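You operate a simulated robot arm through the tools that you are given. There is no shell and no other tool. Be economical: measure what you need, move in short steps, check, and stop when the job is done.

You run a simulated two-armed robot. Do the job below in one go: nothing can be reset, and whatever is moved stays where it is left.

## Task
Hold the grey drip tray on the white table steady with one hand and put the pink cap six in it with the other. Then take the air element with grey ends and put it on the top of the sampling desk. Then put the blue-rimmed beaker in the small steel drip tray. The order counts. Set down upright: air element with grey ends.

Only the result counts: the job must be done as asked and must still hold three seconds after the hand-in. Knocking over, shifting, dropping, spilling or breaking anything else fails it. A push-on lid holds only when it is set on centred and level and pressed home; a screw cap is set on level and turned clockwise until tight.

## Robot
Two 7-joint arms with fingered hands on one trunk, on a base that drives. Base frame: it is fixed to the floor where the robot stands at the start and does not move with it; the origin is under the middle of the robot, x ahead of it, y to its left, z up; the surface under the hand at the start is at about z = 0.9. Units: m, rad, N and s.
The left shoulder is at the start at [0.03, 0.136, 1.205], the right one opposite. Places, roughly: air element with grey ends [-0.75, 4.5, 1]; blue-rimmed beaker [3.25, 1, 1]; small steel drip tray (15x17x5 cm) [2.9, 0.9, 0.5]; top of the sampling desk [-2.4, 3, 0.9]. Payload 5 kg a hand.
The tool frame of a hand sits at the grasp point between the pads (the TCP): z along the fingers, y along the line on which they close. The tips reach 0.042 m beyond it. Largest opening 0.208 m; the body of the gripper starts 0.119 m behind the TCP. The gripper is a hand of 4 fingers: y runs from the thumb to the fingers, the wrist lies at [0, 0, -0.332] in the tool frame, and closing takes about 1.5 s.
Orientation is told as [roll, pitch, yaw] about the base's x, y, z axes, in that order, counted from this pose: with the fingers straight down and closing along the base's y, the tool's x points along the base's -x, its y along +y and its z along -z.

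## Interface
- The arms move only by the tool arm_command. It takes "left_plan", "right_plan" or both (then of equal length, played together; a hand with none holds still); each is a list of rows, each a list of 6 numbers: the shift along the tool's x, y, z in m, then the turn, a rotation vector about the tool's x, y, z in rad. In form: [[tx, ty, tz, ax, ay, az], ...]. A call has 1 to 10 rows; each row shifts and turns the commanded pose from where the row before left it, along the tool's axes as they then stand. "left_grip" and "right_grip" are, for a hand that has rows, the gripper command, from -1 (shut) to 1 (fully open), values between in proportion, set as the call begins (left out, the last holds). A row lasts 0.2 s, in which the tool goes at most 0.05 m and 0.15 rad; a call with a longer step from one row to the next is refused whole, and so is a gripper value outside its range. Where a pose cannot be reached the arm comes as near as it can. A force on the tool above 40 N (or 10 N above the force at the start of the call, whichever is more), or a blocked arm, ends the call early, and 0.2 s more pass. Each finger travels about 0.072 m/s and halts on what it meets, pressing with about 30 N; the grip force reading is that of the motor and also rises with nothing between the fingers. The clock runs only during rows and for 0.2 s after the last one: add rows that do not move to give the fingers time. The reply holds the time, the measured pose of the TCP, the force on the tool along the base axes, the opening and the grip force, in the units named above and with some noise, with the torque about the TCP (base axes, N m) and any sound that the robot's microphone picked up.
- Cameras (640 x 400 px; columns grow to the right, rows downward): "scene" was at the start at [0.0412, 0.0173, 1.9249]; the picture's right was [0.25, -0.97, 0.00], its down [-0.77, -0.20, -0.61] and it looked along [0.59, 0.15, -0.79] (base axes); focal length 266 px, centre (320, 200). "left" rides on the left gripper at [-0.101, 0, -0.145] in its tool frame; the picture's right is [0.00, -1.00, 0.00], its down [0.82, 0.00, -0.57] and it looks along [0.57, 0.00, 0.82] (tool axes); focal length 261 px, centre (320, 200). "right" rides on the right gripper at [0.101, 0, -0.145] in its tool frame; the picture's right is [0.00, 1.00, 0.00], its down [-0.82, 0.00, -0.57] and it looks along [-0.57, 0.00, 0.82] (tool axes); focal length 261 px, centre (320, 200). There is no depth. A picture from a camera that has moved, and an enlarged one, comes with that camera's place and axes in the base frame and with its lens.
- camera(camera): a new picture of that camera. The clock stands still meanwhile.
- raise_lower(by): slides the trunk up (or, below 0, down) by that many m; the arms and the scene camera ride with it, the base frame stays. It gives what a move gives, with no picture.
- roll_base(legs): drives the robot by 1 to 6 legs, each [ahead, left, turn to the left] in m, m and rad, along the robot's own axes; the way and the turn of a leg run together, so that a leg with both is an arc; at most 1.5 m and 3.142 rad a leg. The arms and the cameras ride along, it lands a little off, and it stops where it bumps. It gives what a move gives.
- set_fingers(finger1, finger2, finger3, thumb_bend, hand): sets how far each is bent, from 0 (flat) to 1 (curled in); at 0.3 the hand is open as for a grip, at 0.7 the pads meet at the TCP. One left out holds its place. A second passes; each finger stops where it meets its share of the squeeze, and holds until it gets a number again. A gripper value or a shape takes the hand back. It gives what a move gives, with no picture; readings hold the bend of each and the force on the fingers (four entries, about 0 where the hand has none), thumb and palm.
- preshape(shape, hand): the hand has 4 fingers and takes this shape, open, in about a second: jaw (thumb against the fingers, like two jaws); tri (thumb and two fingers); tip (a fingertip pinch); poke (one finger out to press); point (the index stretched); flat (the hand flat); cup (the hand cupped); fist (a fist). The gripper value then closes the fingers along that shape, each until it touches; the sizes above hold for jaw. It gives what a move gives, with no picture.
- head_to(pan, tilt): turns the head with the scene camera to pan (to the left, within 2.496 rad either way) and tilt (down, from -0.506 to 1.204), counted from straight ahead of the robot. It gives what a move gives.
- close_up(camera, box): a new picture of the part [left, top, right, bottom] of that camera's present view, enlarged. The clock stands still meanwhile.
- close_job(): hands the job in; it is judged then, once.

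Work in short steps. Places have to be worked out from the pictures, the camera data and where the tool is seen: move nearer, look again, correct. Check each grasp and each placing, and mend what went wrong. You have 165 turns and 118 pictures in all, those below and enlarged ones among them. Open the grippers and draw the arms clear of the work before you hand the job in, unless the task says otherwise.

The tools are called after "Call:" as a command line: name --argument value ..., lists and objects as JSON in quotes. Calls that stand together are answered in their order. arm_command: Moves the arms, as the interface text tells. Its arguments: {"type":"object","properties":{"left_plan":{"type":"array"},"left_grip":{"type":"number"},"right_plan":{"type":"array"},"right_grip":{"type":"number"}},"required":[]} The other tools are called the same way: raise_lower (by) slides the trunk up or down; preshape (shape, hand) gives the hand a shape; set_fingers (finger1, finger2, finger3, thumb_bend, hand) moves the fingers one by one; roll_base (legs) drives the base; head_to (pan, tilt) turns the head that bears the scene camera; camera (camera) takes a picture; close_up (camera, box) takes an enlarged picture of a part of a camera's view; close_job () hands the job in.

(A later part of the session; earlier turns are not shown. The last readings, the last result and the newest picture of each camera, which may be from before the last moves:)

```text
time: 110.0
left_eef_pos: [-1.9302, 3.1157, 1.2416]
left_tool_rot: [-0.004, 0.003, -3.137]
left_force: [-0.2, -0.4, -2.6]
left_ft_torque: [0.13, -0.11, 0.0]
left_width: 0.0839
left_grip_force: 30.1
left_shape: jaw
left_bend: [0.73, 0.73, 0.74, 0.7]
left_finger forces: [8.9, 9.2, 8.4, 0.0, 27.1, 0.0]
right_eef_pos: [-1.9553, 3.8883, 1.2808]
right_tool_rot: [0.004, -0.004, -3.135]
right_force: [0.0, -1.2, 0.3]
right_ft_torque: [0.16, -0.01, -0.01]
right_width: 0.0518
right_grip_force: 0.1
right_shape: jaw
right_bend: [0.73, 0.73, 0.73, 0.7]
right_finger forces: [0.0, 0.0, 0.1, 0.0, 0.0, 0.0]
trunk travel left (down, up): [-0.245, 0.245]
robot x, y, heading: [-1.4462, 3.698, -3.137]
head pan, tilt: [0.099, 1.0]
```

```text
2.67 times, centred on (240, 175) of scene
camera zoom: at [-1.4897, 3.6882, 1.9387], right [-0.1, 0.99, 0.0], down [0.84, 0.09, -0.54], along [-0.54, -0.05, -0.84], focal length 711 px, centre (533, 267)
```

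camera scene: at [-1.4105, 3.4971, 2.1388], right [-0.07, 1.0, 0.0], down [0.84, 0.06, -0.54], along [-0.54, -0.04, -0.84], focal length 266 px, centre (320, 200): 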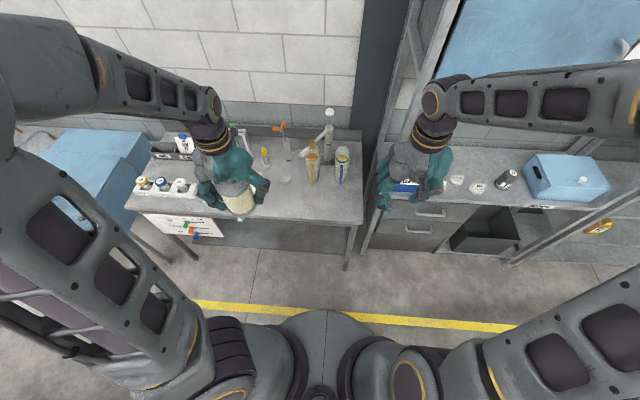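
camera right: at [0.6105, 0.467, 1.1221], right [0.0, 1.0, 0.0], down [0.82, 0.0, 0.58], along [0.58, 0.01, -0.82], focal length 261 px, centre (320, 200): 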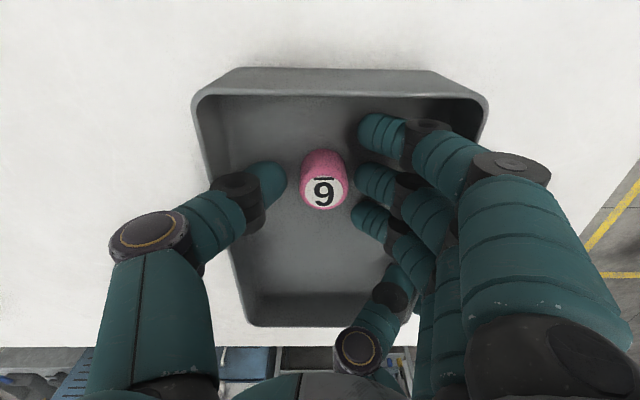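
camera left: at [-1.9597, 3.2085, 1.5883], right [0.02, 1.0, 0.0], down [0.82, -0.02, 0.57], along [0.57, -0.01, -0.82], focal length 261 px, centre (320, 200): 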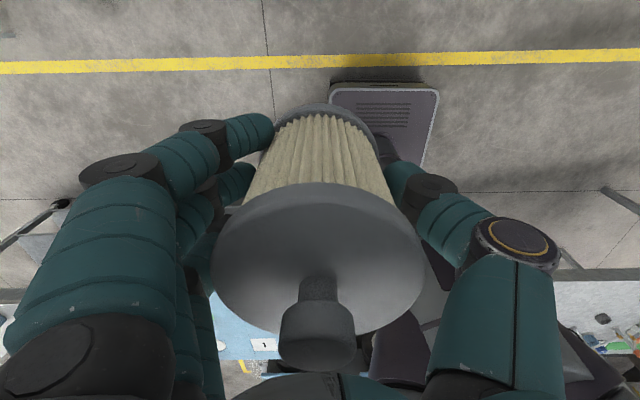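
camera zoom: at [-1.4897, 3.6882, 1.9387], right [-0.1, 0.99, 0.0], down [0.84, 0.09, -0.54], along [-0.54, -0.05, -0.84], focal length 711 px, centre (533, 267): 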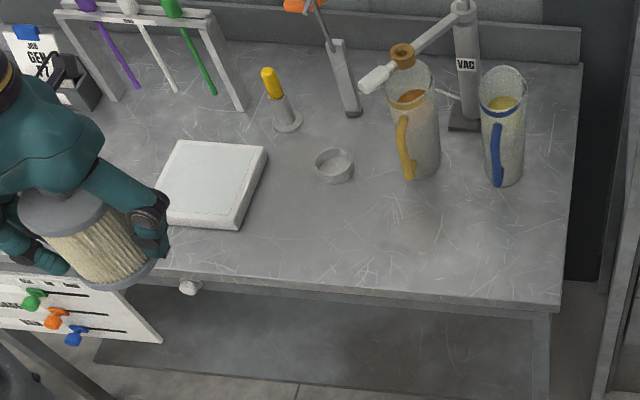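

The step was too long; repeat with smaller rows.

Call:
arm_command --left_plan '[[0, -0.04, 0, 0, 0, 0], [-0.025, -0.04, 0, 0, 0, 0], [-0.025, -0.039, 0, 0, 0, 0], [-0.04, 0, 0, 0, 0, 0], [-0.04, 0, 0, 0, 0, 0], [-0.04, 0, 0, 0, 0, 0], [-0.04, 0, 0, 0, 0, 0], [-0.035, 0, 0, 0, 0, 0]]'

Call:
close_up --camera "scene" --box '[120, 100, 360, 250]'

```text
time: 111.8
left_eef_pos: [-2.1733, 3.2332, 1.2432]
left_tool_rot: [0.0, 0.001, -3.136]
left_force: [-1.3, -0.5, -1.6]
left_ft_torque: [0.01, -0.11, -0.01]
left_width: 0.0835
left_grip_force: 30.1
left_shape: jaw
left_bend: [0.73, 0.73, 0.74, 0.7]
left_finger forces: [9.2, 9.0, 8.8, 0.0, 26.7, 0.1]
right_eef_pos: [-1.9566, 3.8918, 1.2797]
right_tool_rot: [0.004, -0.004, -3.136]
right_force: [-0.4, -0.2, 0.1]
right_ft_torque: [-0.03, -0.09, 0.0]
right_width: 0.0519
right_grip_force: 0.0
right_shape: jaw
right_bend: [0.73, 0.73, 0.73, 0.7]
right_finger forces: [0.0, 0.0, 0.0, 0.1, 0.1, 0.1]
trunk travel left (down, up): [-0.245, 0.245]
robot x, y, heading: [-1.4487, 3.7055, -3.138]
head pan, tilt: [0.099, 1.0]
```

```text
2.67 times, centred on (240, 175) of scene
camera zoom: at [-1.491, 3.6917, 1.9387], right [-0.1, 0.99, 0.0], down [0.84, 0.09, -0.54], along [-0.54, -0.06, -0.84], focal length 711 px, centre (533, 267)
```

zoom: 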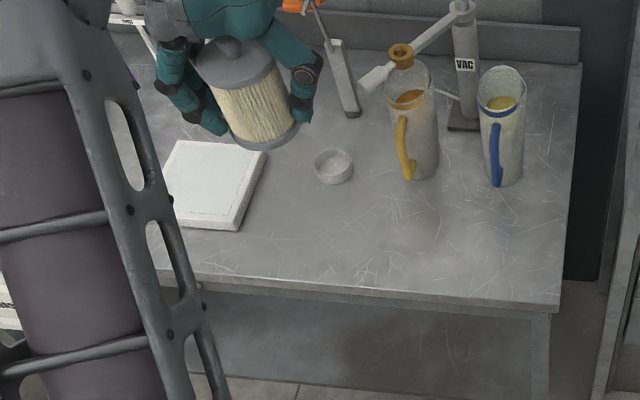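

Lower to about 6 cm above the desk and check.

Call:
arm_command --left_plan '[[0, 0, 0.035, 0, 0, 0], [0, 0, 0.04, 0, 0, 0], [0, 0, 0.04, 0, 0, 0], [0, 0, 0.04, 0, 0, 0], [0, 0, 0.03, 0, 0, 0]]'

Call:
close_up --camera "scene" --box '[120, 100, 360, 250]'

```text
time: 113.0
left_eef_pos: [-2.1721, 3.2353, 1.0558]
left_tool_rot: [0.0, -0.001, -3.137]
left_force: [-0.7, -0.4, -1.2]
left_ft_torque: [0.07, -0.07, 0.01]
left_width: 0.0833
left_grip_force: 29.8
left_shape: jaw
left_bend: [0.73, 0.73, 0.74, 0.7]
left_finger forces: [9.3, 9.1, 8.9, 0.0, 26.7, 0.1]
right_eef_pos: [-1.9559, 3.8921, 1.2801]
right_tool_rot: [0.003, -0.003, -3.136]
right_force: [0.7, -0.5, 0.2]
right_ft_torque: [0.03, 0.04, -0.01]
right_width: 0.0519
right_grip_force: 0.0
right_shape: jaw
right_bend: [0.73, 0.73, 0.73, 0.7]
right_finger forces: [0.0, 0.0, 0.1, 0.0, 0.0, 0.0]
trunk travel left (down, up): [-0.245, 0.245]
robot x, y, heading: [-1.4461, 3.698, -3.136]
head pan, tilt: [0.099, 1.0]
```

```text
2.67 times, centred on (240, 175) of scene
camera zoom: at [-1.489, 3.6906, 1.9388], right [-0.1, 0.99, 0.0], down [0.84, 0.09, -0.54], along [-0.54, -0.06, -0.84], focal length 711 px, centre (533, 267)
```

zoom: 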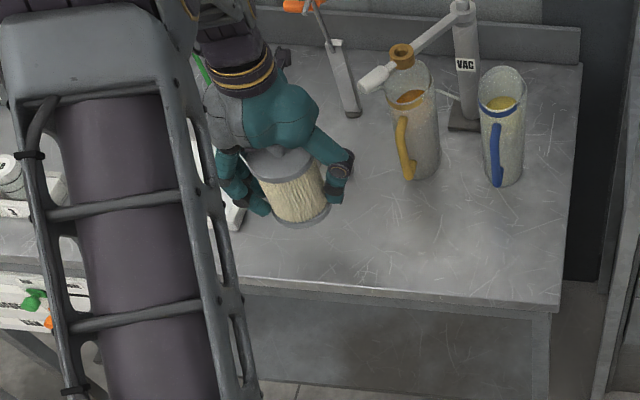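

Clear all round. Lower slowly.

Call:
arm_command --left_plan '[[0, 0, 0.01, 0, 0, 0], [0, 0, 0.01, 0, 0, 0], [0, 0, 0.01, 0, 0, 0], [0, 0, 0.008, 0, 0, 0], [0, 0, 0.006, 0, 0, 0], [0, 0, 0.005, 0, 0, 0], [0, 0, 0.004, 0, 0, 0]]'

Call:
close_up --camera "scene" --box '[120, 100, 360, 250]'

```text
time: 114.6
left_eef_pos: [-2.1727, 3.2352, 1.0054]
left_tool_rot: [0.0, 0.001, -3.136]
left_force: [0.6, -0.6, -1.0]
left_ft_torque: [0.01, 0.05, 0.02]
left_width: 0.0833
left_grip_force: 30.3
left_shape: jaw
left_bend: [0.73, 0.73, 0.74, 0.7]
left_finger forces: [9.2, 9.0, 9.1, 0.0, 26.6, 0.0]
right_eef_pos: [-1.9552, 3.8923, 1.2805]
right_tool_rot: [0.005, -0.003, -3.138]
right_force: [0.0, 0.7, 0.8]
right_ft_torque: [0.0, -0.01, -0.01]
right_width: 0.0517
right_grip_force: 0.1
right_shape: jaw
right_bend: [0.73, 0.73, 0.73, 0.7]
right_finger forces: [0.1, 0.1, 0.1, 0.0, 0.0, 0.0]
trunk travel left (down, up): [-0.245, 0.245]
robot x, y, heading: [-1.4504, 3.7002, -3.136]
head pan, tilt: [0.099, 1.0]
```

```text
2.67 times, centred on (240, 175) of scene
camera zoom: at [-1.489, 3.6913, 1.9388], right [-0.1, 0.99, 0.0], down [0.84, 0.09, -0.54], along [-0.54, -0.06, -0.84], focal length 711 px, centre (533, 267)
```

zoom: 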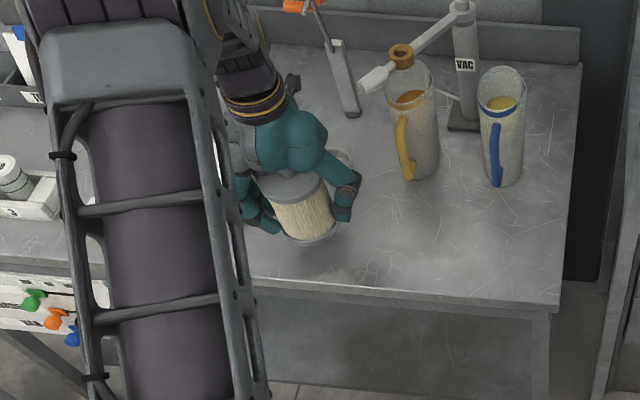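

Not touching yet; continue in 3 mm rows.

Call:
arm_command --left_plan '[[0, 0, 0.003, 0, 0, 0], [0, 0, 0.003, 0, 0, 0], [0, 0, 0.003, 0, 0, 0], [0, 0, 0.002, 0, 0, 0]]'

```text
time: 115.6
left_eef_pos: [-2.1725, 3.2353, 0.9944]
left_tool_rot: [-0.001, 0.0, -3.134]
left_force: [0.1, 0.4, -1.2]
left_ft_torque: [-0.01, 0.02, 0.02]
left_width: 0.0836
left_grip_force: 30.1
left_shape: jaw
left_bend: [0.73, 0.73, 0.74, 0.7]
left_finger forces: [9.3, 9.0, 9.0, 0.0, 26.7, 0.0]
right_eef_pos: [-1.9559, 3.8902, 1.2805]
right_tool_rot: [0.004, -0.003, -3.136]
right_force: [0.1, 0.2, 0.4]
right_ft_torque: [0.0, 0.02, -0.01]
right_width: 0.0518
right_grip_force: 0.1
right_shape: jaw
right_bend: [0.73, 0.73, 0.73, 0.7]
right_finger forces: [0.0, 0.0, 0.1, 0.0, 0.1, 0.0]
trunk travel left (down, up): [-0.245, 0.245]
robot x, y, heading: [-1.446, 3.7009, -3.138]
head pan, tilt: [0.099, 1.0]
```

Call:
arm_command --left_plan '[[0, 0, 0.003, 0, 0, 0], [0, 0, 0.003, 0, 0, 0], [0, 0, 0.003, 0, 0, 0]]'

Call:
close_up --camera "scene" --box '[200, 140, 296, 200]'

```text
time: 116.4
left_eef_pos: [-2.1738, 3.2359, 0.9856]
left_tool_rot: [0.001, 0.002, -3.136]
left_force: [0.2, 0.2, -2.0]
left_ft_torque: [0.03, -0.03, 0.0]
left_width: 0.0836
left_grip_force: 30.5
left_shape: jaw
left_bend: [0.73, 0.73, 0.74, 0.7]
left_finger forces: [9.3, 9.1, 9.0, 0.0, 26.6, 0.1]
right_eef_pos: [-1.9554, 3.892, 1.2804]
right_tool_rot: [0.005, -0.003, -3.136]
right_force: [0.6, -0.7, 0.2]
right_ft_torque: [0.03, -0.03, -0.03]
right_width: 0.0517
right_grip_force: 0.0
right_shape: jaw
right_bend: [0.73, 0.73, 0.73, 0.7]
right_finger forces: [0.1, 0.0, 0.0, 0.0, 0.1, 0.0]
trunk travel left (down, up): [-0.245, 0.245]
robot x, y, heading: [-1.4503, 3.7, -3.141]
head pan, tilt: [0.099, 1.0]
```

```text
6.67 times, centred on (248, 170) of scene
camera zoom: at [-1.4893, 3.6911, 1.9387], right [-0.1, 0.99, 0.0], down [0.84, 0.09, -0.54], along [-0.54, -0.06, -0.84], focal length 1776 px, centre (800, 400)
```

zoom: 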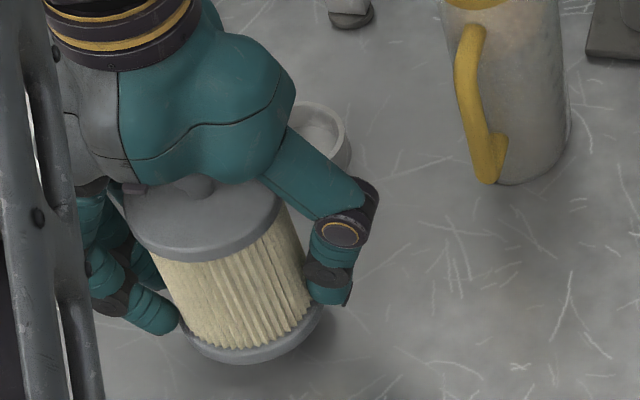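

Small gap remains; keep lowering.

Call:
arm_command --left_plan '[[0, 0, 0.003, 0, 0, 0], [0, 0, 0.002, 0, 0, 0], [0, 0, 0.002, 0, 0, 0]]'

```text
time: 117.2
left_eef_pos: [-2.1736, 3.2368, 0.9789]
left_tool_rot: [0.001, -0.001, -3.137]
left_force: [0.3, 0.3, -1.4]
left_ft_torque: [0.01, 0.0, 0.02]
left_width: 0.0835
left_grip_force: 30.2
left_shape: jaw
left_bend: [0.73, 0.73, 0.74, 0.7]
left_finger forces: [9.3, 9.2, 8.9, 0.0, 26.6, 0.0]
right_eef_pos: [-1.9549, 3.8907, 1.2808]
right_tool_rot: [0.006, -0.004, -3.137]
right_force: [0.0, 0.6, 0.5]
right_ft_torque: [0.02, -0.01, -0.02]
right_width: 0.0519
right_grip_force: 0.1
right_shape: jaw
right_bend: [0.73, 0.73, 0.73, 0.7]
right_finger forces: [0.0, 0.1, 0.0, 0.0, 0.0, 0.0]
trunk travel left (down, up): [-0.245, 0.245]
robot x, y, heading: [-1.4494, 3.7032, -3.139]
head pan, tilt: [0.099, 1.0]
```

Call:
arm_command --left_plan '[[0, 0, 0.003, 0, 0, 0], [0, 0, 0.003, 0, 0, 0], [0, 0, 0.002, 0, 0, 0], [0, 0, 0.002, 0, 0, 0]]'

Call:
close_up --camera "scene" --box '[200, 140, 296, 200]'

```text
time: 118.2
left_eef_pos: [-2.1734, 3.2373, 0.9672]
left_tool_rot: [0.0, 0.001, -3.136]
left_force: [0.2, -0.2, -1.7]
left_ft_torque: [-0.01, -0.05, -0.04]
left_width: 0.0836
left_grip_force: 29.7
left_shape: jaw
left_bend: [0.73, 0.73, 0.74, 0.7]
left_finger forces: [9.3, 9.2, 9.0, 0.0, 26.6, 0.0]
right_eef_pos: [-1.9553, 3.8911, 1.2811]
right_tool_rot: [0.006, -0.004, -3.137]
right_force: [-1.1, 0.1, -0.3]
right_ft_torque: [0.01, -0.02, 0.02]
right_width: 0.052
right_grip_force: 0.0
right_shape: jaw
right_bend: [0.73, 0.73, 0.73, 0.7]
right_finger forces: [0.1, 0.0, 0.1, 0.1, 0.0, 0.0]
trunk travel left (down, up): [-0.245, 0.245]
robot x, y, heading: [-1.447, 3.7026, -3.14]
head pan, tilt: [0.099, 1.0]
```

```text
6.67 times, centred on (248, 170) of scene
camera zoom: at [-1.4891, 3.6912, 1.9388], right [-0.1, 0.99, 0.0], down [0.84, 0.09, -0.54], along [-0.54, -0.06, -0.84], focal length 1776 px, centre (800, 400)
```

zoom: 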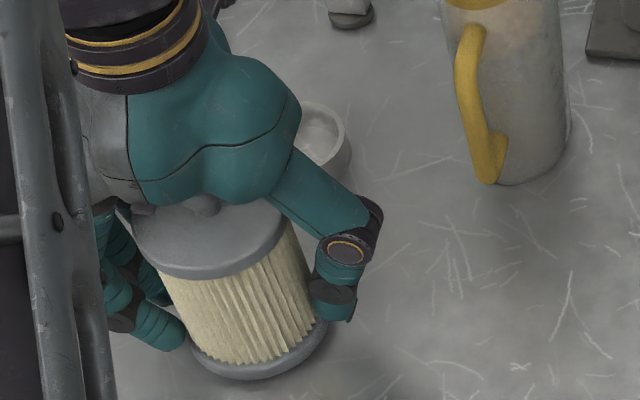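

Desk is lower than assumed, so the front edge is nearer (-2.11); shift 3.5 cm inward before continuing down.

Call:
arm_command --left_plan '[[-0.012, 0, 0, 0, 0, 0], [-0.012, 0, 0, 0, 0, 0], [-0.011, 0, 0, 0, 0, 0], [0, 0, 0.003, 0, 0, 0], [0, 0, 0.003, 0, 0, 0], [0, 0, 0.003, 0, 0, 0]]'

Call:
close_up --camera "scene" --box '[200, 140, 296, 200]'

```text
time: 119.6
left_eef_pos: [-2.2081, 3.2362, 0.9615]
left_tool_rot: [0.002, -0.003, -3.135]
left_force: [-0.7, -0.7, 9.8]
left_ft_torque: [-0.1, 0.02, 0.01]
left_width: 0.0834
left_grip_force: 30.2
left_shape: jaw
left_bend: [0.74, 0.73, 0.74, 0.7]
left_finger forces: [10.2, 9.9, 10.1, 0.1, 28.8, 0.0]
right_eef_pos: [-1.9535, 3.8928, 1.2817]
right_tool_rot: [0.004, -0.005, -3.137]
right_force: [0.3, -0.3, 0.2]
right_ft_torque: [-0.02, 0.04, -0.04]
right_width: 0.0519
right_grip_force: 0.1
right_shape: jaw
right_bend: [0.73, 0.73, 0.73, 0.7]
right_finger forces: [0.0, 0.0, 0.1, 0.0, 0.0, 0.0]
trunk travel left (down, up): [-0.245, 0.245]
robot x, y, heading: [-1.45, 3.6967, -3.139]
head pan, tilt: [0.099, 1.0]
```

```text
6.67 times, centred on (248, 170) of scene
camera zoom: at [-1.4875, 3.6919, 1.939], right [-0.1, 0.99, 0.0], down [0.84, 0.09, -0.54], along [-0.54, -0.06, -0.84], focal length 1776 px, centre (800, 400)
```

zoom: 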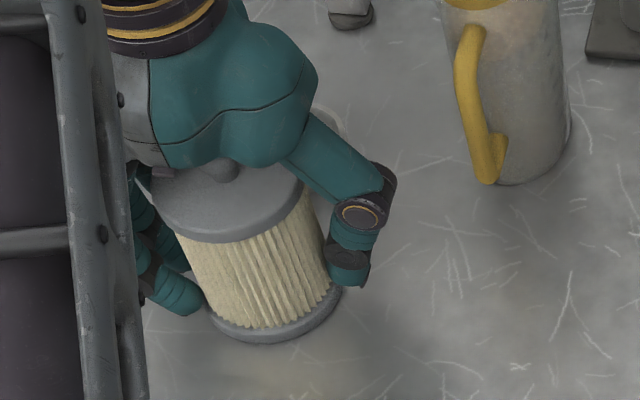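

Contact (≈10 N). Release.

Call:
arm_command --left_plan '[[0, 0, -0.001, 0, 0, 0], [0, 0, 0, 0, 0, 0], [0, 0, 0, 0, 0, 0], [0, 0, 0, 0, 0, 0], [0, 0, 0, 0, 0, 0]]' --left_grip 0.35

Call:
close_up --camera "scene" --box '[200, 140, 296, 200]'

Call:
camera --camera "left"

```text
time: 120.8
left_eef_pos: [-2.2076, 3.2367, 0.9598]
left_tool_rot: [0.0, 0.0, -3.137]
left_force: [1.0, -0.3, -0.2]
left_ft_torque: [0.01, -0.02, -0.01]
left_width: 0.1398
left_grip_force: 0.1
left_shape: jaw
left_bend: [0.29, 0.29, 0.29, 0.61]
left_finger forces: [0.0, 0.0, 0.0, 0.0, 0.0, 0.0]
right_eef_pos: [-1.9553, 3.8917, 1.2811]
right_tool_rot: [0.007, -0.002, -3.139]
right_force: [-0.2, 1.1, -0.4]
right_ft_torque: [-0.03, 0.05, -0.01]
right_width: 0.0519
right_grip_force: 0.1
right_shape: jaw
right_bend: [0.73, 0.73, 0.73, 0.7]
right_finger forces: [0.0, 0.1, 0.0, 0.0, 0.0, 0.1]
trunk travel left (down, up): [-0.245, 0.245]
robot x, y, heading: [-1.4477, 3.6982, -3.137]
head pan, tilt: [0.099, 1.0]
```

```text
6.67 times, centred on (248, 170) of scene
camera zoom: at [-1.4888, 3.6915, 1.9388], right [-0.1, 0.99, 0.0], down [0.84, 0.09, -0.54], along [-0.54, -0.06, -0.84], focal length 1776 px, centre (800, 400)
```

zoom: 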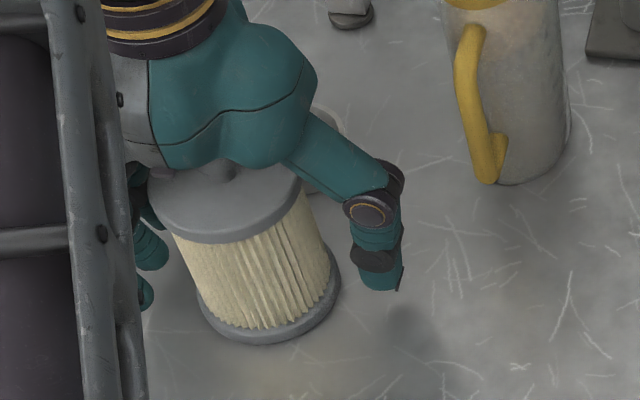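

```text
57 pictures are left
camera left: at [-2.308, 3.2347, 1.1053], right [-0.01, 1.0, 0.0], down [0.82, 0.01, 0.57], along [0.57, 0.01, -0.82], focal length 261 px, centre (320, 200)
```

left: 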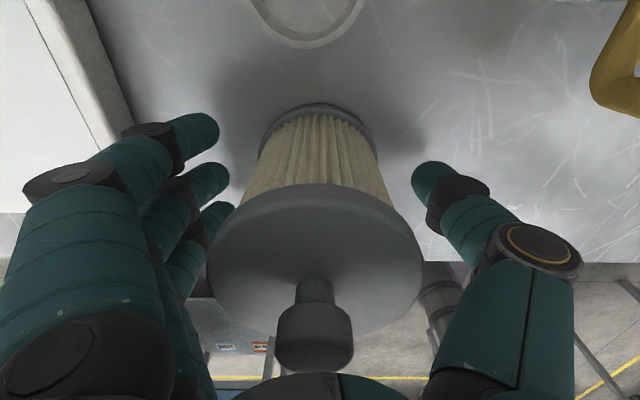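

Element stands upright, fingers clear. Lift straight up, then pull back.

Call:
arm_command --left_plan '[[0, 0, -0.02, 0, 0, 0], [0, 0, -0.04, 0, 0, 0], [0, 0, -0.045, 0, 0, 0], [0, 0, -0.045, 0, 0, 0], [0, 0, -0.045, 0, 0, 0], [0, 0, -0.045, 0, 0, 0], [0, 0, -0.045, 0, 0, 0], [0.045, 0, 0, 0, 0, 0], [0.045, 0, 0, 0, 0, 0], [0.045, 0, 0, 0, 0, 0]]'

Call:
arm_command --left_plan '[[0.045, 0, 0, 0, 0, 0], [0.045, 0, 0, 0, 0, 0], [0.045, -0.01, 0, 0, 0, 0], [0.02, -0.04, 0, 0, 0, 0], [0, -0.045, 0, 0, 0, 0], [0, -0.045, 0, 0, 0, 0]]'

Call:
camera --camera "scene"

```text
time: 123.0
left_eef_pos: [-2.0708, 3.238, 1.2451]
left_tool_rot: [0.001, -0.002, -3.138]
left_force: [1.6, 0.2, 0.0]
left_ft_torque: [-0.04, 0.18, -0.02]
left_width: 0.14
left_grip_force: 0.0
left_shape: jaw
left_bend: [0.29, 0.29, 0.29, 0.61]
left_finger forces: [0.1, 0.1, 0.1, 0.0, 0.0, 0.1]
right_eef_pos: [-1.9531, 3.8915, 1.2828]
right_tool_rot: [0.003, -0.007, -3.138]
right_force: [1.9, -1.2, 0.8]
right_ft_torque: [0.02, 0.21, 0.02]
right_width: 0.052
right_grip_force: 0.0
right_shape: jaw
right_bend: [0.73, 0.73, 0.73, 0.7]
right_finger forces: [0.0, 0.0, 0.0, 0.1, 0.1, 0.1]
trunk travel left (down, up): [-0.245, 0.245]
robot x, y, heading: [-1.4477, 3.696, -3.143]
head pan, tilt: [0.099, 1.0]
```

```text
time: 124.4
left_eef_pos: [-1.9174, 3.3787, 1.2432]
left_tool_rot: [0.002, 0.001, -3.135]
left_force: [-0.1, 0.7, 1.1]
left_ft_torque: [-0.15, 0.05, 0.01]
left_width: 0.1399
left_grip_force: 0.1
left_shape: jaw
left_bend: [0.29, 0.29, 0.29, 0.61]
left_finger forces: [0.0, 0.1, 0.0, 0.1, 0.1, 0.0]
right_eef_pos: [-1.9547, 3.8925, 1.2802]
right_tool_rot: [0.005, -0.005, -3.137]
right_force: [-0.2, 0.8, 0.0]
right_ft_torque: [-0.09, 0.02, 0.01]
right_width: 0.052
right_grip_force: 0.0
right_shape: jaw
right_bend: [0.73, 0.73, 0.73, 0.7]
right_finger forces: [0.1, 0.0, 0.0, 0.0, 0.0, 0.0]
trunk travel left (down, up): [-0.245, 0.245]
robot x, y, heading: [-1.4484, 3.6982, -3.137]
head pan, tilt: [0.099, 1.0]
```

```text
56 pictures are left
camera scene: at [-1.4879, 3.693, 1.9388], right [-0.1, 0.99, 0.0], down [0.84, 0.09, -0.54], along [-0.54, -0.06, -0.84], focal length 266 px, centre (320, 200)
```

scene: 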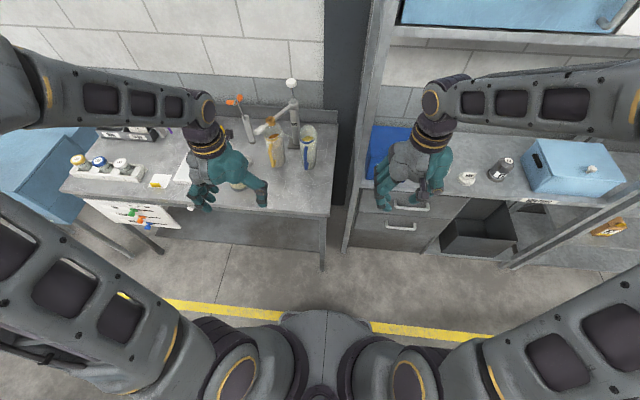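

Element placed. Raise the trunk and strafe back down the corridor toward the beaker's side of the room.

Call:
raise_lower --by 0.2

Call:
roll_base --legs '[[-0.08, 0, 0], [0, 1.5, 0]]'

Call:
camera --camera "scene"

```text
time: 126.5
left_eef_pos: [-1.9179, 3.3781, 1.4428]
left_tool_rot: [0.0, 0.001, -3.137]
left_force: [0.0, 0.3, -0.3]
left_ft_torque: [0.0, -0.03, 0.0]
left_width: 0.1402
left_grip_force: 0.1
left_shape: jaw
left_bend: [0.29, 0.29, 0.29, 0.61]
left_finger forces: [0.0, 0.0, 0.0, 0.0, 0.0, 0.0]
right_eef_pos: [-1.9549, 3.8909, 1.4815]
right_tool_rot: [0.004, -0.004, -3.138]
right_force: [-0.3, -0.8, 0.0]
right_ft_torque: [-0.01, -0.01, 0.01]
right_width: 0.0517
right_grip_force: 0.0
right_shape: jaw
right_bend: [0.73, 0.73, 0.73, 0.7]
right_finger forces: [0.1, 0.1, 0.0, 0.1, 0.1, 0.1]
trunk travel left (down, up): [-0.445, 0.045]
robot x, y, heading: [-1.4482, 3.7009, -3.134]
head pan, tilt: [0.099, 1.0]
```

```text
time: 134.5
left_eef_pos: [-1.8457, 1.9199, 1.4441]
left_tool_rot: [0.001, 0.0, 3.133]
left_force: [0.0, -1.2, 1.1]
left_ft_torque: [-0.02, 0.01, 0.0]
left_width: 0.1399
left_grip_force: 0.0
left_shape: jaw
left_bend: [0.29, 0.29, 0.29, 0.61]
left_finger forces: [0.0, 0.1, 0.0, 0.1, 0.0, 0.0]
right_eef_pos: [-1.8751, 2.4337, 1.4815]
right_tool_rot: [0.004, -0.004, 3.13]
right_force: [-0.3, 1.0, 0.6]
right_ft_torque: [0.02, 0.01, -0.02]
right_width: 0.0518
right_grip_force: 0.2
right_shape: jaw
right_bend: [0.73, 0.73, 0.73, 0.7]
right_finger forces: [0.1, 0.1, 0.0, 0.0, 0.0, 0.0]
trunk travel left (down, up): [-0.445, 0.045]
robot x, y, heading: [-1.3735, 2.2398, 3.13]
head pan, tilt: [0.099, 1.0]
```

```text
55 pictures are left
camera scene: at [-1.4122, 2.2266, 2.1388], right [-0.09, 1.0, 0.0], down [0.84, 0.08, -0.54], along [-0.54, -0.05, -0.84], focal length 266 px, centre (320, 200)
```

scene: 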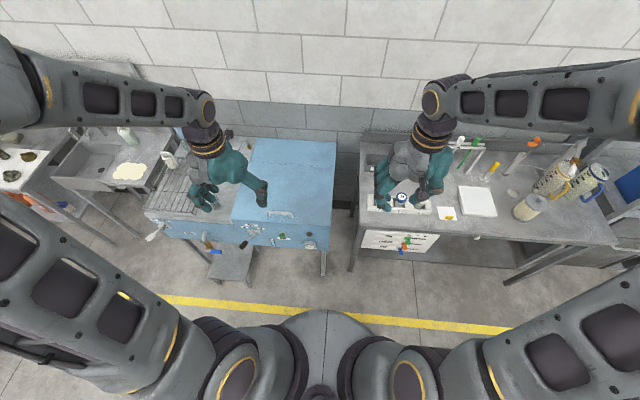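

Element is seen standing upright on the desk. Continue down the corridor and turn around to face +x.

Call:
roll_base --legs '[[0, 1.5, 0.01], [0, 0.35, 0], [0, 0, 1.57], [0, 0, 1.57]]'

Call:
head_to --pan 0.0 --tilt 0.5

Call:
camera --camera "scene"

```text
time: 151.2
left_eef_pos: [-0.8819, 0.7114, 1.4427]
left_tool_rot: [0.0, 0.001, -0.03]
left_force: [-0.4, -0.2, -0.1]
left_ft_torque: [0.02, 0.02, 0.03]
left_width: 0.1402
left_grip_force: 0.0
left_shape: jaw
left_bend: [0.29, 0.29, 0.29, 0.61]
left_finger forces: [0.0, 0.0, 0.0, 0.0, 0.1, 0.0]
right_eef_pos: [-0.862, 0.196, 1.481]
right_tool_rot: [0.005, -0.003, -0.031]
right_force: [1.5, -0.3, 0.6]
right_ft_torque: [-0.01, -0.02, -0.01]
right_width: 0.0519
right_grip_force: 0.1
right_shape: jaw
right_bend: [0.73, 0.73, 0.73, 0.7]
right_finger forces: [0.1, 0.0, 0.0, 0.0, 0.1, 0.0]
trunk travel left (down, up): [-0.445, 0.045]
robot x, y, heading: [-1.363, 0.4066, -0.03]
head pan, tilt: [0.099, 1.0]
```

```text
time: 152.1
left_eef_pos: [-0.8809, 0.7108, 1.4444]
left_tool_rot: [0.0, 0.002, -0.032]
left_force: [-0.2, -0.2, -0.3]
left_ft_torque: [0.02, 0.0, -0.03]
left_width: 0.14
left_grip_force: 0.1
left_shape: jaw
left_bend: [0.29, 0.29, 0.29, 0.61]
left_finger forces: [0.1, 0.0, 0.0, 0.1, 0.0, 0.0]
right_eef_pos: [-0.8625, 0.1955, 1.4814]
right_tool_rot: [0.005, -0.004, -0.032]
right_force: [-0.5, -0.5, 0.5]
right_ft_torque: [0.03, 0.0, 0.0]
right_width: 0.0519
right_grip_force: 0.0
right_shape: jaw
right_bend: [0.73, 0.73, 0.73, 0.7]
right_finger forces: [0.0, 0.0, 0.0, 0.1, 0.1, 0.1]
trunk travel left (down, up): [-0.445, 0.045]
robot x, y, heading: [-1.3614, 0.4043, -0.032]
head pan, tilt: [0.0, 0.499]
```

```text
54 pictures are left
camera scene: at [-1.3032, 0.4018, 2.1798], right [-0.03, -1.0, 0.0], down [-0.48, 0.02, -0.88], along [0.88, -0.03, -0.48], focal length 266 px, centre (320, 200)
```

scene: 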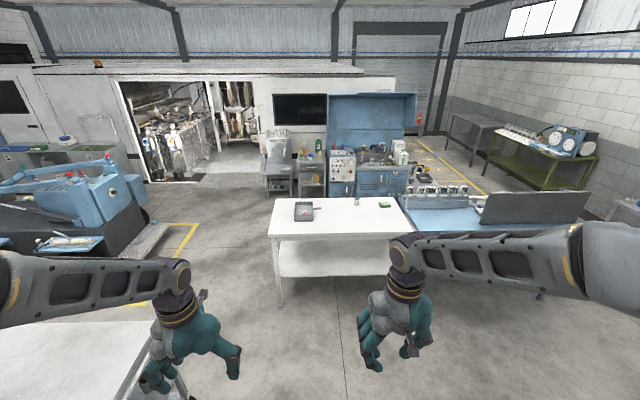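

Path beside the table's left end is open. Drive around it toward the grey stand.

Call:
roll_base --legs '[[0, 0, 0.03], [1.36, 0.45, 0], [0.4, 0.35, 0]]'

Call:
roll_base --legs '[[1.0, 0, 0]]'

Call:
camera --camera "scene"

```text
time: 162.2
left_eef_pos: [0.8304, 1.5173, 1.4433]
left_tool_rot: [0.0, -0.001, 0.006]
left_force: [0.0, 0.3, 0.6]
left_ft_torque: [0.02, -0.01, -0.03]
left_width: 0.1405
left_grip_force: 0.1
left_shape: jaw
left_bend: [0.29, 0.29, 0.29, 0.61]
left_finger forces: [0.1, 0.0, 0.1, 0.0, 0.1, 0.1]
right_eef_pos: [0.8682, 1.0036, 1.4809]
right_tool_rot: [0.004, -0.006, 0.003]
right_force: [-0.3, 1.2, -0.1]
right_ft_torque: [-0.01, -0.01, 0.0]
right_width: 0.0519
right_grip_force: 0.1
right_shape: jaw
right_bend: [0.73, 0.73, 0.73, 0.7]
right_finger forces: [0.0, 0.0, 0.0, 0.0, 0.0, 0.0]
trunk travel left (down, up): [-0.445, 0.045]
robot x, y, heading: [0.3615, 1.1977, 0.004]
head pan, tilt: [0.0, 0.499]
```

```text
time: 167.4
left_eef_pos: [1.8452, 1.5381, 1.4442]
left_tool_rot: [0.0, 0.0, 0.023]
left_force: [-0.9, -0.7, 1.0]
left_ft_torque: [0.01, 0.0, -0.01]
left_width: 0.1399
left_grip_force: 0.1
left_shape: jaw
left_bend: [0.29, 0.29, 0.29, 0.61]
left_finger forces: [0.0, 0.0, 0.0, 0.0, 0.0, 0.0]
right_eef_pos: [1.891, 1.0257, 1.4803]
right_tool_rot: [0.004, -0.005, 0.021]
right_force: [-0.4, 0.4, 0.3]
right_ft_torque: [0.0, -0.04, -0.03]
right_width: 0.0519
right_grip_force: 0.1
right_shape: jaw
right_bend: [0.73, 0.73, 0.73, 0.7]
right_finger forces: [0.0, 0.0, 0.0, 0.1, 0.0, 0.0]
trunk travel left (down, up): [-0.445, 0.045]
robot x, y, heading: [1.3806, 1.2095, 0.022]
head pan, tilt: [0.0, 0.499]
```

```text
53 pictures are left
camera scene: at [1.4403, 1.2081, 2.1799], right [0.02, -1.0, 0.0], down [-0.48, -0.01, -0.88], along [0.88, 0.02, -0.48], focal length 266 px, centre (320, 200)
```

scene: 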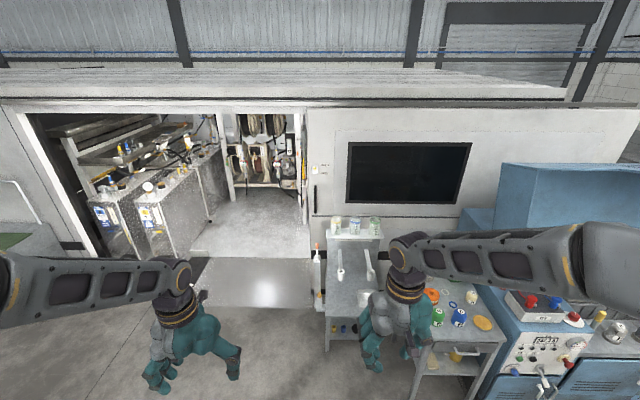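

Three small beakers stand on the top shelf of the grey stand. Zoom there.

Call:
close_up --camera "scene" --box '[300, 205, 428, 285]'

Call:
close_up --camera "scene" --box '[290, 260, 450, 360]'

```text
5.00 times, centred on (364, 245) of scene
camera zoom: at [1.4403, 1.2081, 2.1799], right [0.02, -1.0, 0.0], down [-0.48, -0.01, -0.88], along [0.88, 0.02, -0.48], focal length 1332 px, centre (100, -25)
```

zoom: 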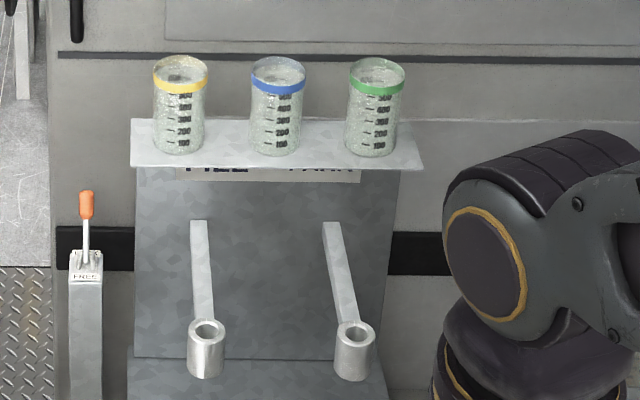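

```text
4.00 times, centred on (370, 310) of scene
camera zoom: at [1.4403, 1.2081, 2.1799], right [0.02, -1.0, 0.0], down [-0.48, -0.01, -0.88], along [0.88, 0.02, -0.48], focal length 1066 px, centre (120, -240)
```

zoom: 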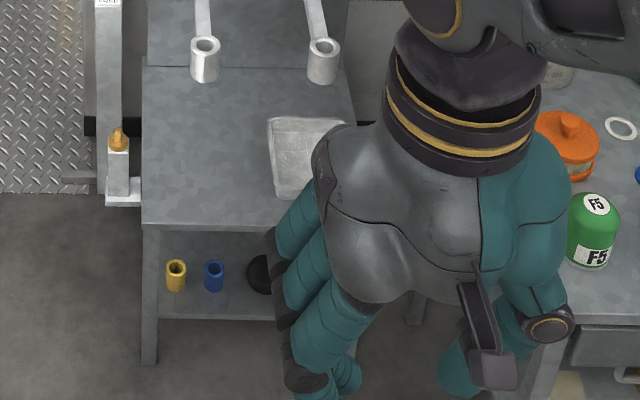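

The blue-rimmed beaker is the middle one (shelf x≈3.2–3.33, z≈.87); the drip tray sits under a nozzle at (2.9,.89), so a horizontal front grasp with the left hand is best. First turn the left hand to point forward.

Call:
arm_command --left_plan '[[-0.03, 0, 0, 0, -0.143, 0], [-0.0297, 0, 0.0043, 0, -0.143, 0], [-0.0288, 0, 0.0085, 0, -0.143, 0], [-0.0273, 0, 0.0125, 0, -0.143, 0], [-0.0252, 0, 0.0162, 0, -0.143, 0], [-0.0226, 0, 0.0197, 0, -0.143, 0], [-0.0196, 0, 0.0227, 0, -0.143, 0], [-0.0162, 0, 0.0253, 0, -0.143, 0], [-0.0124, 0, 0.0273, 0, -0.143, 0], [-0.0084, 0, 0.0288, 0, -0.143, 0]]' --left_grip 0.2

Call:
arm_command --left_plan '[[0, 0, 0, 0, -0.141, 0], [0, 0, 0, 0, 0, 0]]'

Call:
camera --camera "left"

```text
time: 169.6
left_eef_pos: [2.1218, 1.5488, 1.4254]
left_tool_rot: [0.024, -1.315, 0.004]
left_force: [2.0, -0.6, 0.5]
left_ft_torque: [0.03, 0.04, 0.06]
left_width: 0.125
left_grip_force: 0.0
left_shape: jaw
left_bend: [0.32, 0.32, 0.32, 0.7]
left_finger forces: [0.0, 0.0, 0.0, 0.0, 0.1, 0.1]
left hand out of reach, approached as far as the arm can: row 5, 6
right_eef_pos: [1.8939, 1.0254, 1.4801]
right_tool_rot: [0.005, -0.001, 0.021]
right_force: [1.6, -0.8, -0.4]
right_ft_torque: [0.05, 0.2, -0.03]
right_width: 0.0517
right_grip_force: 0.0
right_shape: jaw
right_bend: [0.73, 0.73, 0.73, 0.7]
right_finger forces: [0.0, 0.0, 0.0, 0.0, 0.1, 0.0]
trunk travel left (down, up): [-0.445, 0.045]
robot x, y, heading: [1.3805, 1.2084, 0.023]
head pan, tilt: [0.0, 0.499]
```

```text
time: 170.2
left_eef_pos: [2.12, 1.5462, 1.4282]
left_tool_rot: [0.048, -1.458, -0.024]
left_force: [-0.7, -0.7, -0.1]
left_ft_torque: [0.03, 0.02, 0.07]
left_width: 0.1248
left_grip_force: 0.1
left_shape: jaw
left_bend: [0.32, 0.32, 0.32, 0.7]
left_finger forces: [0.0, 0.0, 0.0, 0.0, 0.1, 0.0]
right_eef_pos: [1.8928, 1.0254, 1.4807]
right_tool_rot: [0.005, -0.005, 0.021]
right_force: [0.1, -0.1, -0.5]
right_ft_torque: [0.11, 0.03, 0.01]
right_width: 0.052
right_grip_force: 0.0
right_shape: jaw
right_bend: [0.73, 0.73, 0.73, 0.7]
right_finger forces: [0.1, 0.1, 0.0, 0.0, 0.0, 0.0]
trunk travel left (down, up): [-0.445, 0.045]
robot x, y, heading: [1.3834, 1.2134, 0.022]
head pan, tilt: [0.0, 0.499]
```

```text
50 pictures are left
camera left: at [1.9887, 1.5443, 1.5448], right [0.03, -1.0, 0.0], down [-0.66, -0.02, -0.75], along [0.75, 0.02, -0.66], focal length 261 px, centre (320, 200)
```

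left: 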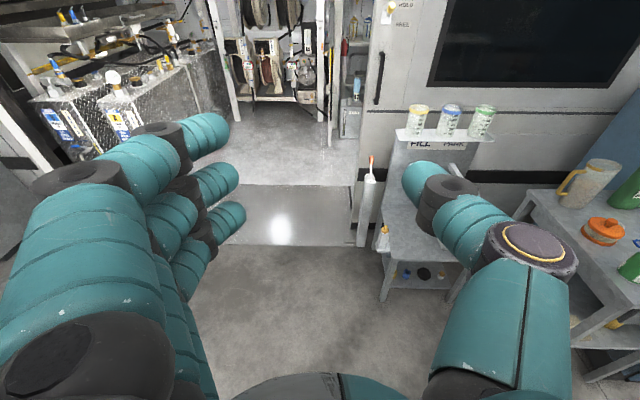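

Triangulation puts the blue-rim beaker at (3.126,.978), base z≈.96, top 1.11. Level the left hand, shift it toward the centre, tuck the right hand.

Call:
arm_command --left_plan '[[0, -0.03, 0, 0, -0.055, 0], [0, -0.03, 0, 0, -0.055, 0], [0, -0.035, 0, 0, 0, 0], [0, -0.035, 0, 0, 0, 0], [0, -0.035, 0, 0, 0, 0], [0, -0.035, 0, 0, 0, 0], [0, -0.035, 0, 0, 0, 0], [0, -0.035, 0, 0, 0, 0]]' --right_plan '[[0.0275, -0.035, 0, 0, 0, 0], [0.0275, -0.035, 0, 0, 0, 0], [0.0275, -0.035, 0, 0, 0, 0], [0.0275, -0.035, 0, 0, 0, 0], [0, 0, 0, 0, 0, 0], [0, 0, 0, 0, 0, 0], [0, 0, 0, 0, 0, 0], [0, 0, 0, 0, 0, 0]]'

Call:
camera --camera "scene"

```text
time: 172.0
left_eef_pos: [2.1301, 1.2788, 1.4255]
left_tool_rot: [0.861, -1.564, -0.836]
left_force: [1.1, 0.6, -0.5]
left_ft_torque: [0.0, 0.0, 0.02]
left_width: 0.1249
left_grip_force: 0.0
left_shape: jaw
left_bend: [0.32, 0.32, 0.32, 0.7]
left_finger forces: [0.0, 0.0, 0.0, 0.0, 0.0, 0.1]
right_eef_pos: [1.7841, 0.8834, 1.4766]
right_tool_rot: [0.008, -0.001, 0.021]
right_force: [0.8, 0.2, -0.5]
right_ft_torque: [0.04, 0.06, 0.01]
right_width: 0.052
right_grip_force: 0.1
right_shape: jaw
right_bend: [0.73, 0.73, 0.73, 0.7]
right_finger forces: [0.0, 0.0, 0.0, 0.1, 0.1, 0.1]
trunk travel left (down, up): [-0.445, 0.045]
robot x, y, heading: [1.3821, 1.2113, 0.022]
head pan, tilt: [0.0, 0.499]
```

```text
49 pictures are left
camera scene: at [1.4422, 1.2067, 2.1798], right [0.02, -1.0, 0.0], down [-0.48, -0.01, -0.88], along [0.88, 0.02, -0.48], focal length 266 px, centre (320, 200)
```

scene: 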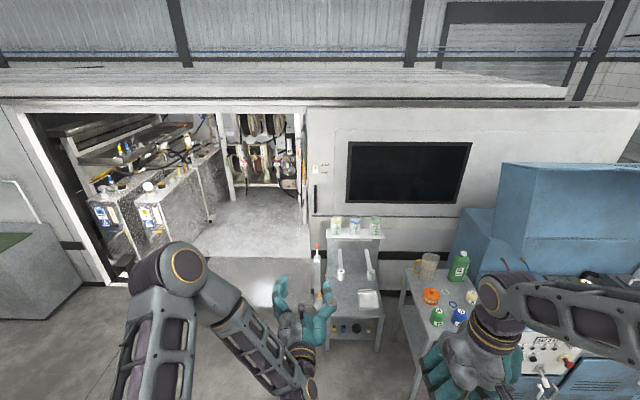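

Good. Lower the trunk 0.2 (raising the right hand a bit) and drive toward the stand.

Call:
raise_lower --by -0.2

Call:
arm_command --right_plan '[[0, 0, -0.03, 0, 0, 0], [0, 0, -0.03, 0, 0, 0], [0, 0, -0.03, 0, 0, 0]]'

Call:
roll_base --legs '[[0.55, -0.17, -0.022]]'

Call:
camera --camera "left"

Call:
camera --camera "scene"

```text
time: 174.2
left_eef_pos: [2.1272, 1.2804, 1.2268]
left_tool_rot: [0.904, -1.565, -0.878]
left_force: [-0.2, -0.1, 0.2]
left_ft_torque: [0.0, 0.03, -0.01]
left_width: 0.1248
left_grip_force: 0.1
left_shape: jaw
left_bend: [0.32, 0.32, 0.32, 0.7]
left_finger forces: [0.0, 0.0, 0.0, 0.0, 0.0, 0.1]
right_eef_pos: [1.783, 0.8838, 1.2771]
right_tool_rot: [0.003, -0.006, 0.022]
right_force: [-0.4, -0.3, -0.6]
right_ft_torque: [-0.02, -0.03, 0.04]
right_width: 0.0517
right_grip_force: 0.0
right_shape: jaw
right_bend: [0.73, 0.73, 0.73, 0.7]
right_finger forces: [0.0, 0.0, 0.0, 0.0, 0.0, 0.0]
trunk travel left (down, up): [-0.245, 0.245]
robot x, y, heading: [1.3807, 1.2101, 0.02]
head pan, tilt: [0.0, 0.499]
```

```text
time: 175.0
left_eef_pos: [2.1278, 1.2801, 1.2273]
left_tool_rot: [0.888, -1.565, -0.861]
left_force: [-0.2, 0.2, 0.0]
left_ft_torque: [-0.02, -0.01, -0.04]
left_width: 0.1248
left_grip_force: 0.1
left_shape: jaw
left_bend: [0.32, 0.32, 0.32, 0.7]
left_finger forces: [0.1, 0.0, 0.1, 0.0, 0.1, 0.0]
right_eef_pos: [1.7805, 0.883, 1.3678]
right_tool_rot: [0.006, -0.005, 0.021]
right_force: [0.5, -0.2, 0.3]
right_ft_torque: [-0.05, -0.04, 0.0]
right_width: 0.0517
right_grip_force: 0.0
right_shape: jaw
right_bend: [0.73, 0.73, 0.73, 0.7]
right_finger forces: [0.1, 0.0, 0.0, 0.0, 0.1, 0.0]
trunk travel left (down, up): [-0.245, 0.245]
robot x, y, heading: [1.382, 1.2097, 0.02]
head pan, tilt: [0.0, 0.499]
```

```text
time: 178.2
left_eef_pos: [2.672, 1.0935, 1.2267]
left_tool_rot: [0.814, -1.562, -0.816]
left_force: [0.0, -0.5, -0.3]
left_ft_torque: [0.01, -0.04, 0.05]
left_width: 0.125
left_grip_force: 0.1
left_shape: jaw
left_bend: [0.32, 0.32, 0.32, 0.7]
left_finger forces: [0.0, 0.1, 0.0, 0.0, 0.0, 0.0]
right_eef_pos: [2.3128, 0.7072, 1.3666]
right_tool_rot: [0.006, -0.004, -0.008]
right_force: [-0.1, -1.6, -0.7]
right_ft_torque: [-0.01, 0.1, -0.02]
right_width: 0.0517
right_grip_force: 0.2
right_shape: jaw
right_bend: [0.73, 0.73, 0.73, 0.7]
right_finger forces: [0.1, 0.0, 0.1, 0.0, 0.0, 0.0]
trunk travel left (down, up): [-0.245, 0.245]
robot x, y, heading: [1.9238, 1.0465, -0.011]
head pan, tilt: [0.0, 0.499]
```

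```text
48 pictures are left
camera left: at [2.528, 1.0932, 1.3284], right [0.0, -1.0, 0.0], down [-0.58, 0.0, -0.82], along [0.82, 0.0, -0.58], focal length 261 px, centre (320, 200)
```

left: 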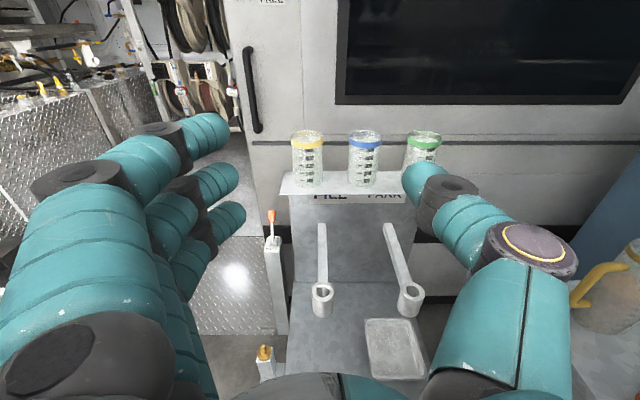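

```text
47 pictures are left
camera scene: at [1.9829, 1.041, 1.9798], right [-0.01, -1.0, 0.0], down [-0.48, 0.0, -0.88], along [0.88, -0.01, -0.48], focal length 266 px, centre (320, 200)
```

scene: 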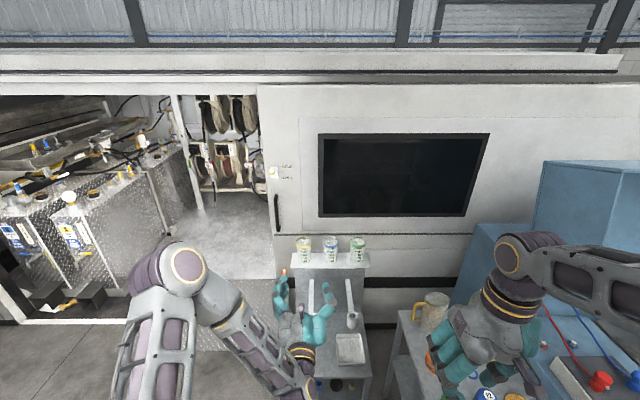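

Blue beaker confirmed at (3.113,.983), z .96–1.10; tray centre ≈(2.94,.855), z≈.45, with a nozzle hanging above it at z≈.7. Lower and align the left hand with the beaker, then drive ahead 0.28.

Call:
arm_command --left_plan '[[0.034, -0.022, 0, 0, 0, 0], [0.034, -0.022, 0, 0, 0, 0], [0.034, -0.022, 0, 0, 0, 0], [0.034, -0.022, 0, 0, 0, 0], [0.031, -0.022, 0, 0, 0, 0]]'

Call:
roll_base --legs '[[0.27, 0, 0.011]]'

Call:
camera --camera "left"

```text
time: 179.4
left_eef_pos: [2.6714, 0.9821, 1.0588]
left_tool_rot: [1.001, -1.566, -1.004]
left_force: [0.1, 0.0, 1.2]
left_ft_torque: [-0.04, 0.02, 0.0]
left_width: 0.1248
left_grip_force: 0.0
left_shape: jaw
left_bend: [0.32, 0.32, 0.32, 0.7]
left_finger forces: [0.0, 0.1, 0.1, 0.1, 0.0, 0.0]
right_eef_pos: [2.3133, 0.7063, 1.3669]
right_tool_rot: [0.004, -0.003, -0.008]
right_force: [1.3, -0.4, -0.2]
right_ft_torque: [0.07, 0.07, 0.0]
right_width: 0.0521
right_grip_force: 0.1
right_shape: jaw
right_bend: [0.73, 0.73, 0.73, 0.7]
right_finger forces: [0.0, 0.0, 0.0, 0.1, 0.0, 0.0]
trunk travel left (down, up): [-0.245, 0.245]
robot x, y, heading: [1.9214, 1.0459, -0.008]
head pan, tilt: [0.0, 0.499]
```

```text
time: 181.3
left_eef_pos: [2.9392, 0.9907, 1.058]
left_tool_rot: [0.735, -1.564, -0.728]
left_force: [0.1, 0.2, -0.6]
left_ft_torque: [0.01, -0.06, -0.01]
left_width: 0.125
left_grip_force: 0.1
left_shape: jaw
left_bend: [0.32, 0.32, 0.32, 0.7]
left_finger forces: [0.0, 0.0, 0.1, 0.1, 0.1, 0.0]
right_eef_pos: [2.5861, 0.7106, 1.3663]
right_tool_rot: [0.006, -0.002, 0.004]
right_force: [1.6, 0.1, -0.7]
right_ft_torque: [-0.02, 0.09, -0.02]
right_width: 0.0518
right_grip_force: 0.2
right_shape: jaw
right_bend: [0.73, 0.73, 0.73, 0.7]
right_finger forces: [0.0, 0.0, 0.0, 0.1, 0.0, 0.0]
trunk travel left (down, up): [-0.245, 0.245]
robot x, y, heading: [2.1904, 1.0418, 0.005]
head pan, tilt: [0.0, 0.499]
```

```text
46 pictures are left
camera left: at [2.7959, 0.9901, 1.1605], right [0.01, -1.0, 0.0], down [-0.58, 0.0, -0.82], along [0.82, 0.01, -0.58], focal length 261 px, centre (320, 200)
```

left: 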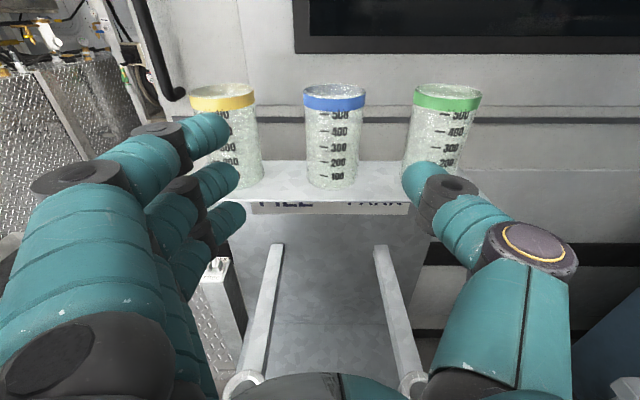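

Beaker centre at y≈.976. Narrow the opening to 11 cm, shift 1.5 cm right and advance part way.

Call:
arm_command --left_plan '[[0, -0.008, 0, 0, 0, 0], [0, -0.007, 0, 0, 0, 0], [0, 0, 0.02, 0, 0, 0], [0, 0, 0.02, 0, 0, 0], [0, 0, 0.02, 0, 0, 0], [0, 0, 0.02, 0, 0, 0]]' --left_grip 0.06

Call:
camera --camera "left"

```text
time: 182.7
left_eef_pos: [3.0217, 0.9748, 1.0593]
left_tool_rot: [0.783, -1.563, -0.775]
left_force: [0.0, -0.7, -0.1]
left_ft_torque: [0.0, -0.08, 0.03]
left_width: 0.1114
left_grip_force: 0.0
left_shape: jaw
left_bend: [0.72, 0.72, 0.72, 0.7]
left_finger forces: [0.0, 0.1, 0.0, 0.1, 0.1, 0.1]
right_eef_pos: [2.5855, 0.7101, 1.3664]
right_tool_rot: [0.006, -0.003, 0.004]
right_force: [0.3, -0.7, -0.1]
right_ft_torque: [-0.01, 0.08, 0.02]
right_width: 0.0518
right_grip_force: 0.1
right_shape: jaw
right_bend: [0.73, 0.73, 0.73, 0.7]
right_finger forces: [0.0, 0.0, 0.0, 0.0, 0.0, 0.0]
trunk travel left (down, up): [-0.245, 0.245]
robot x, y, heading: [2.1889, 1.0467, 0.002]
head pan, tilt: [0.0, 0.499]
```

```text
45 pictures are left
camera left: at [2.8771, 0.9742, 1.162], right [0.01, -1.0, 0.0], down [-0.58, 0.0, -0.82], along [0.82, 0.01, -0.58], focal length 261 px, centre (320, 200)
```

left: 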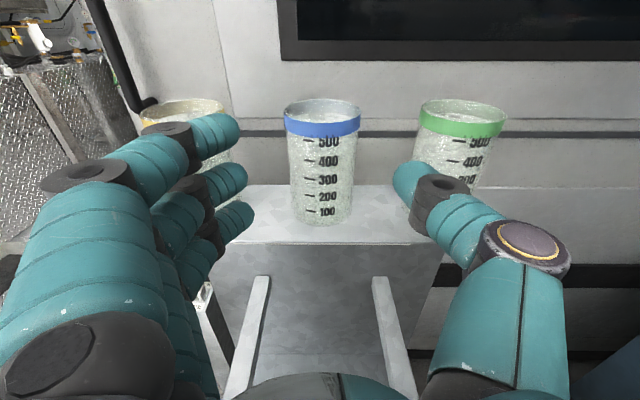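

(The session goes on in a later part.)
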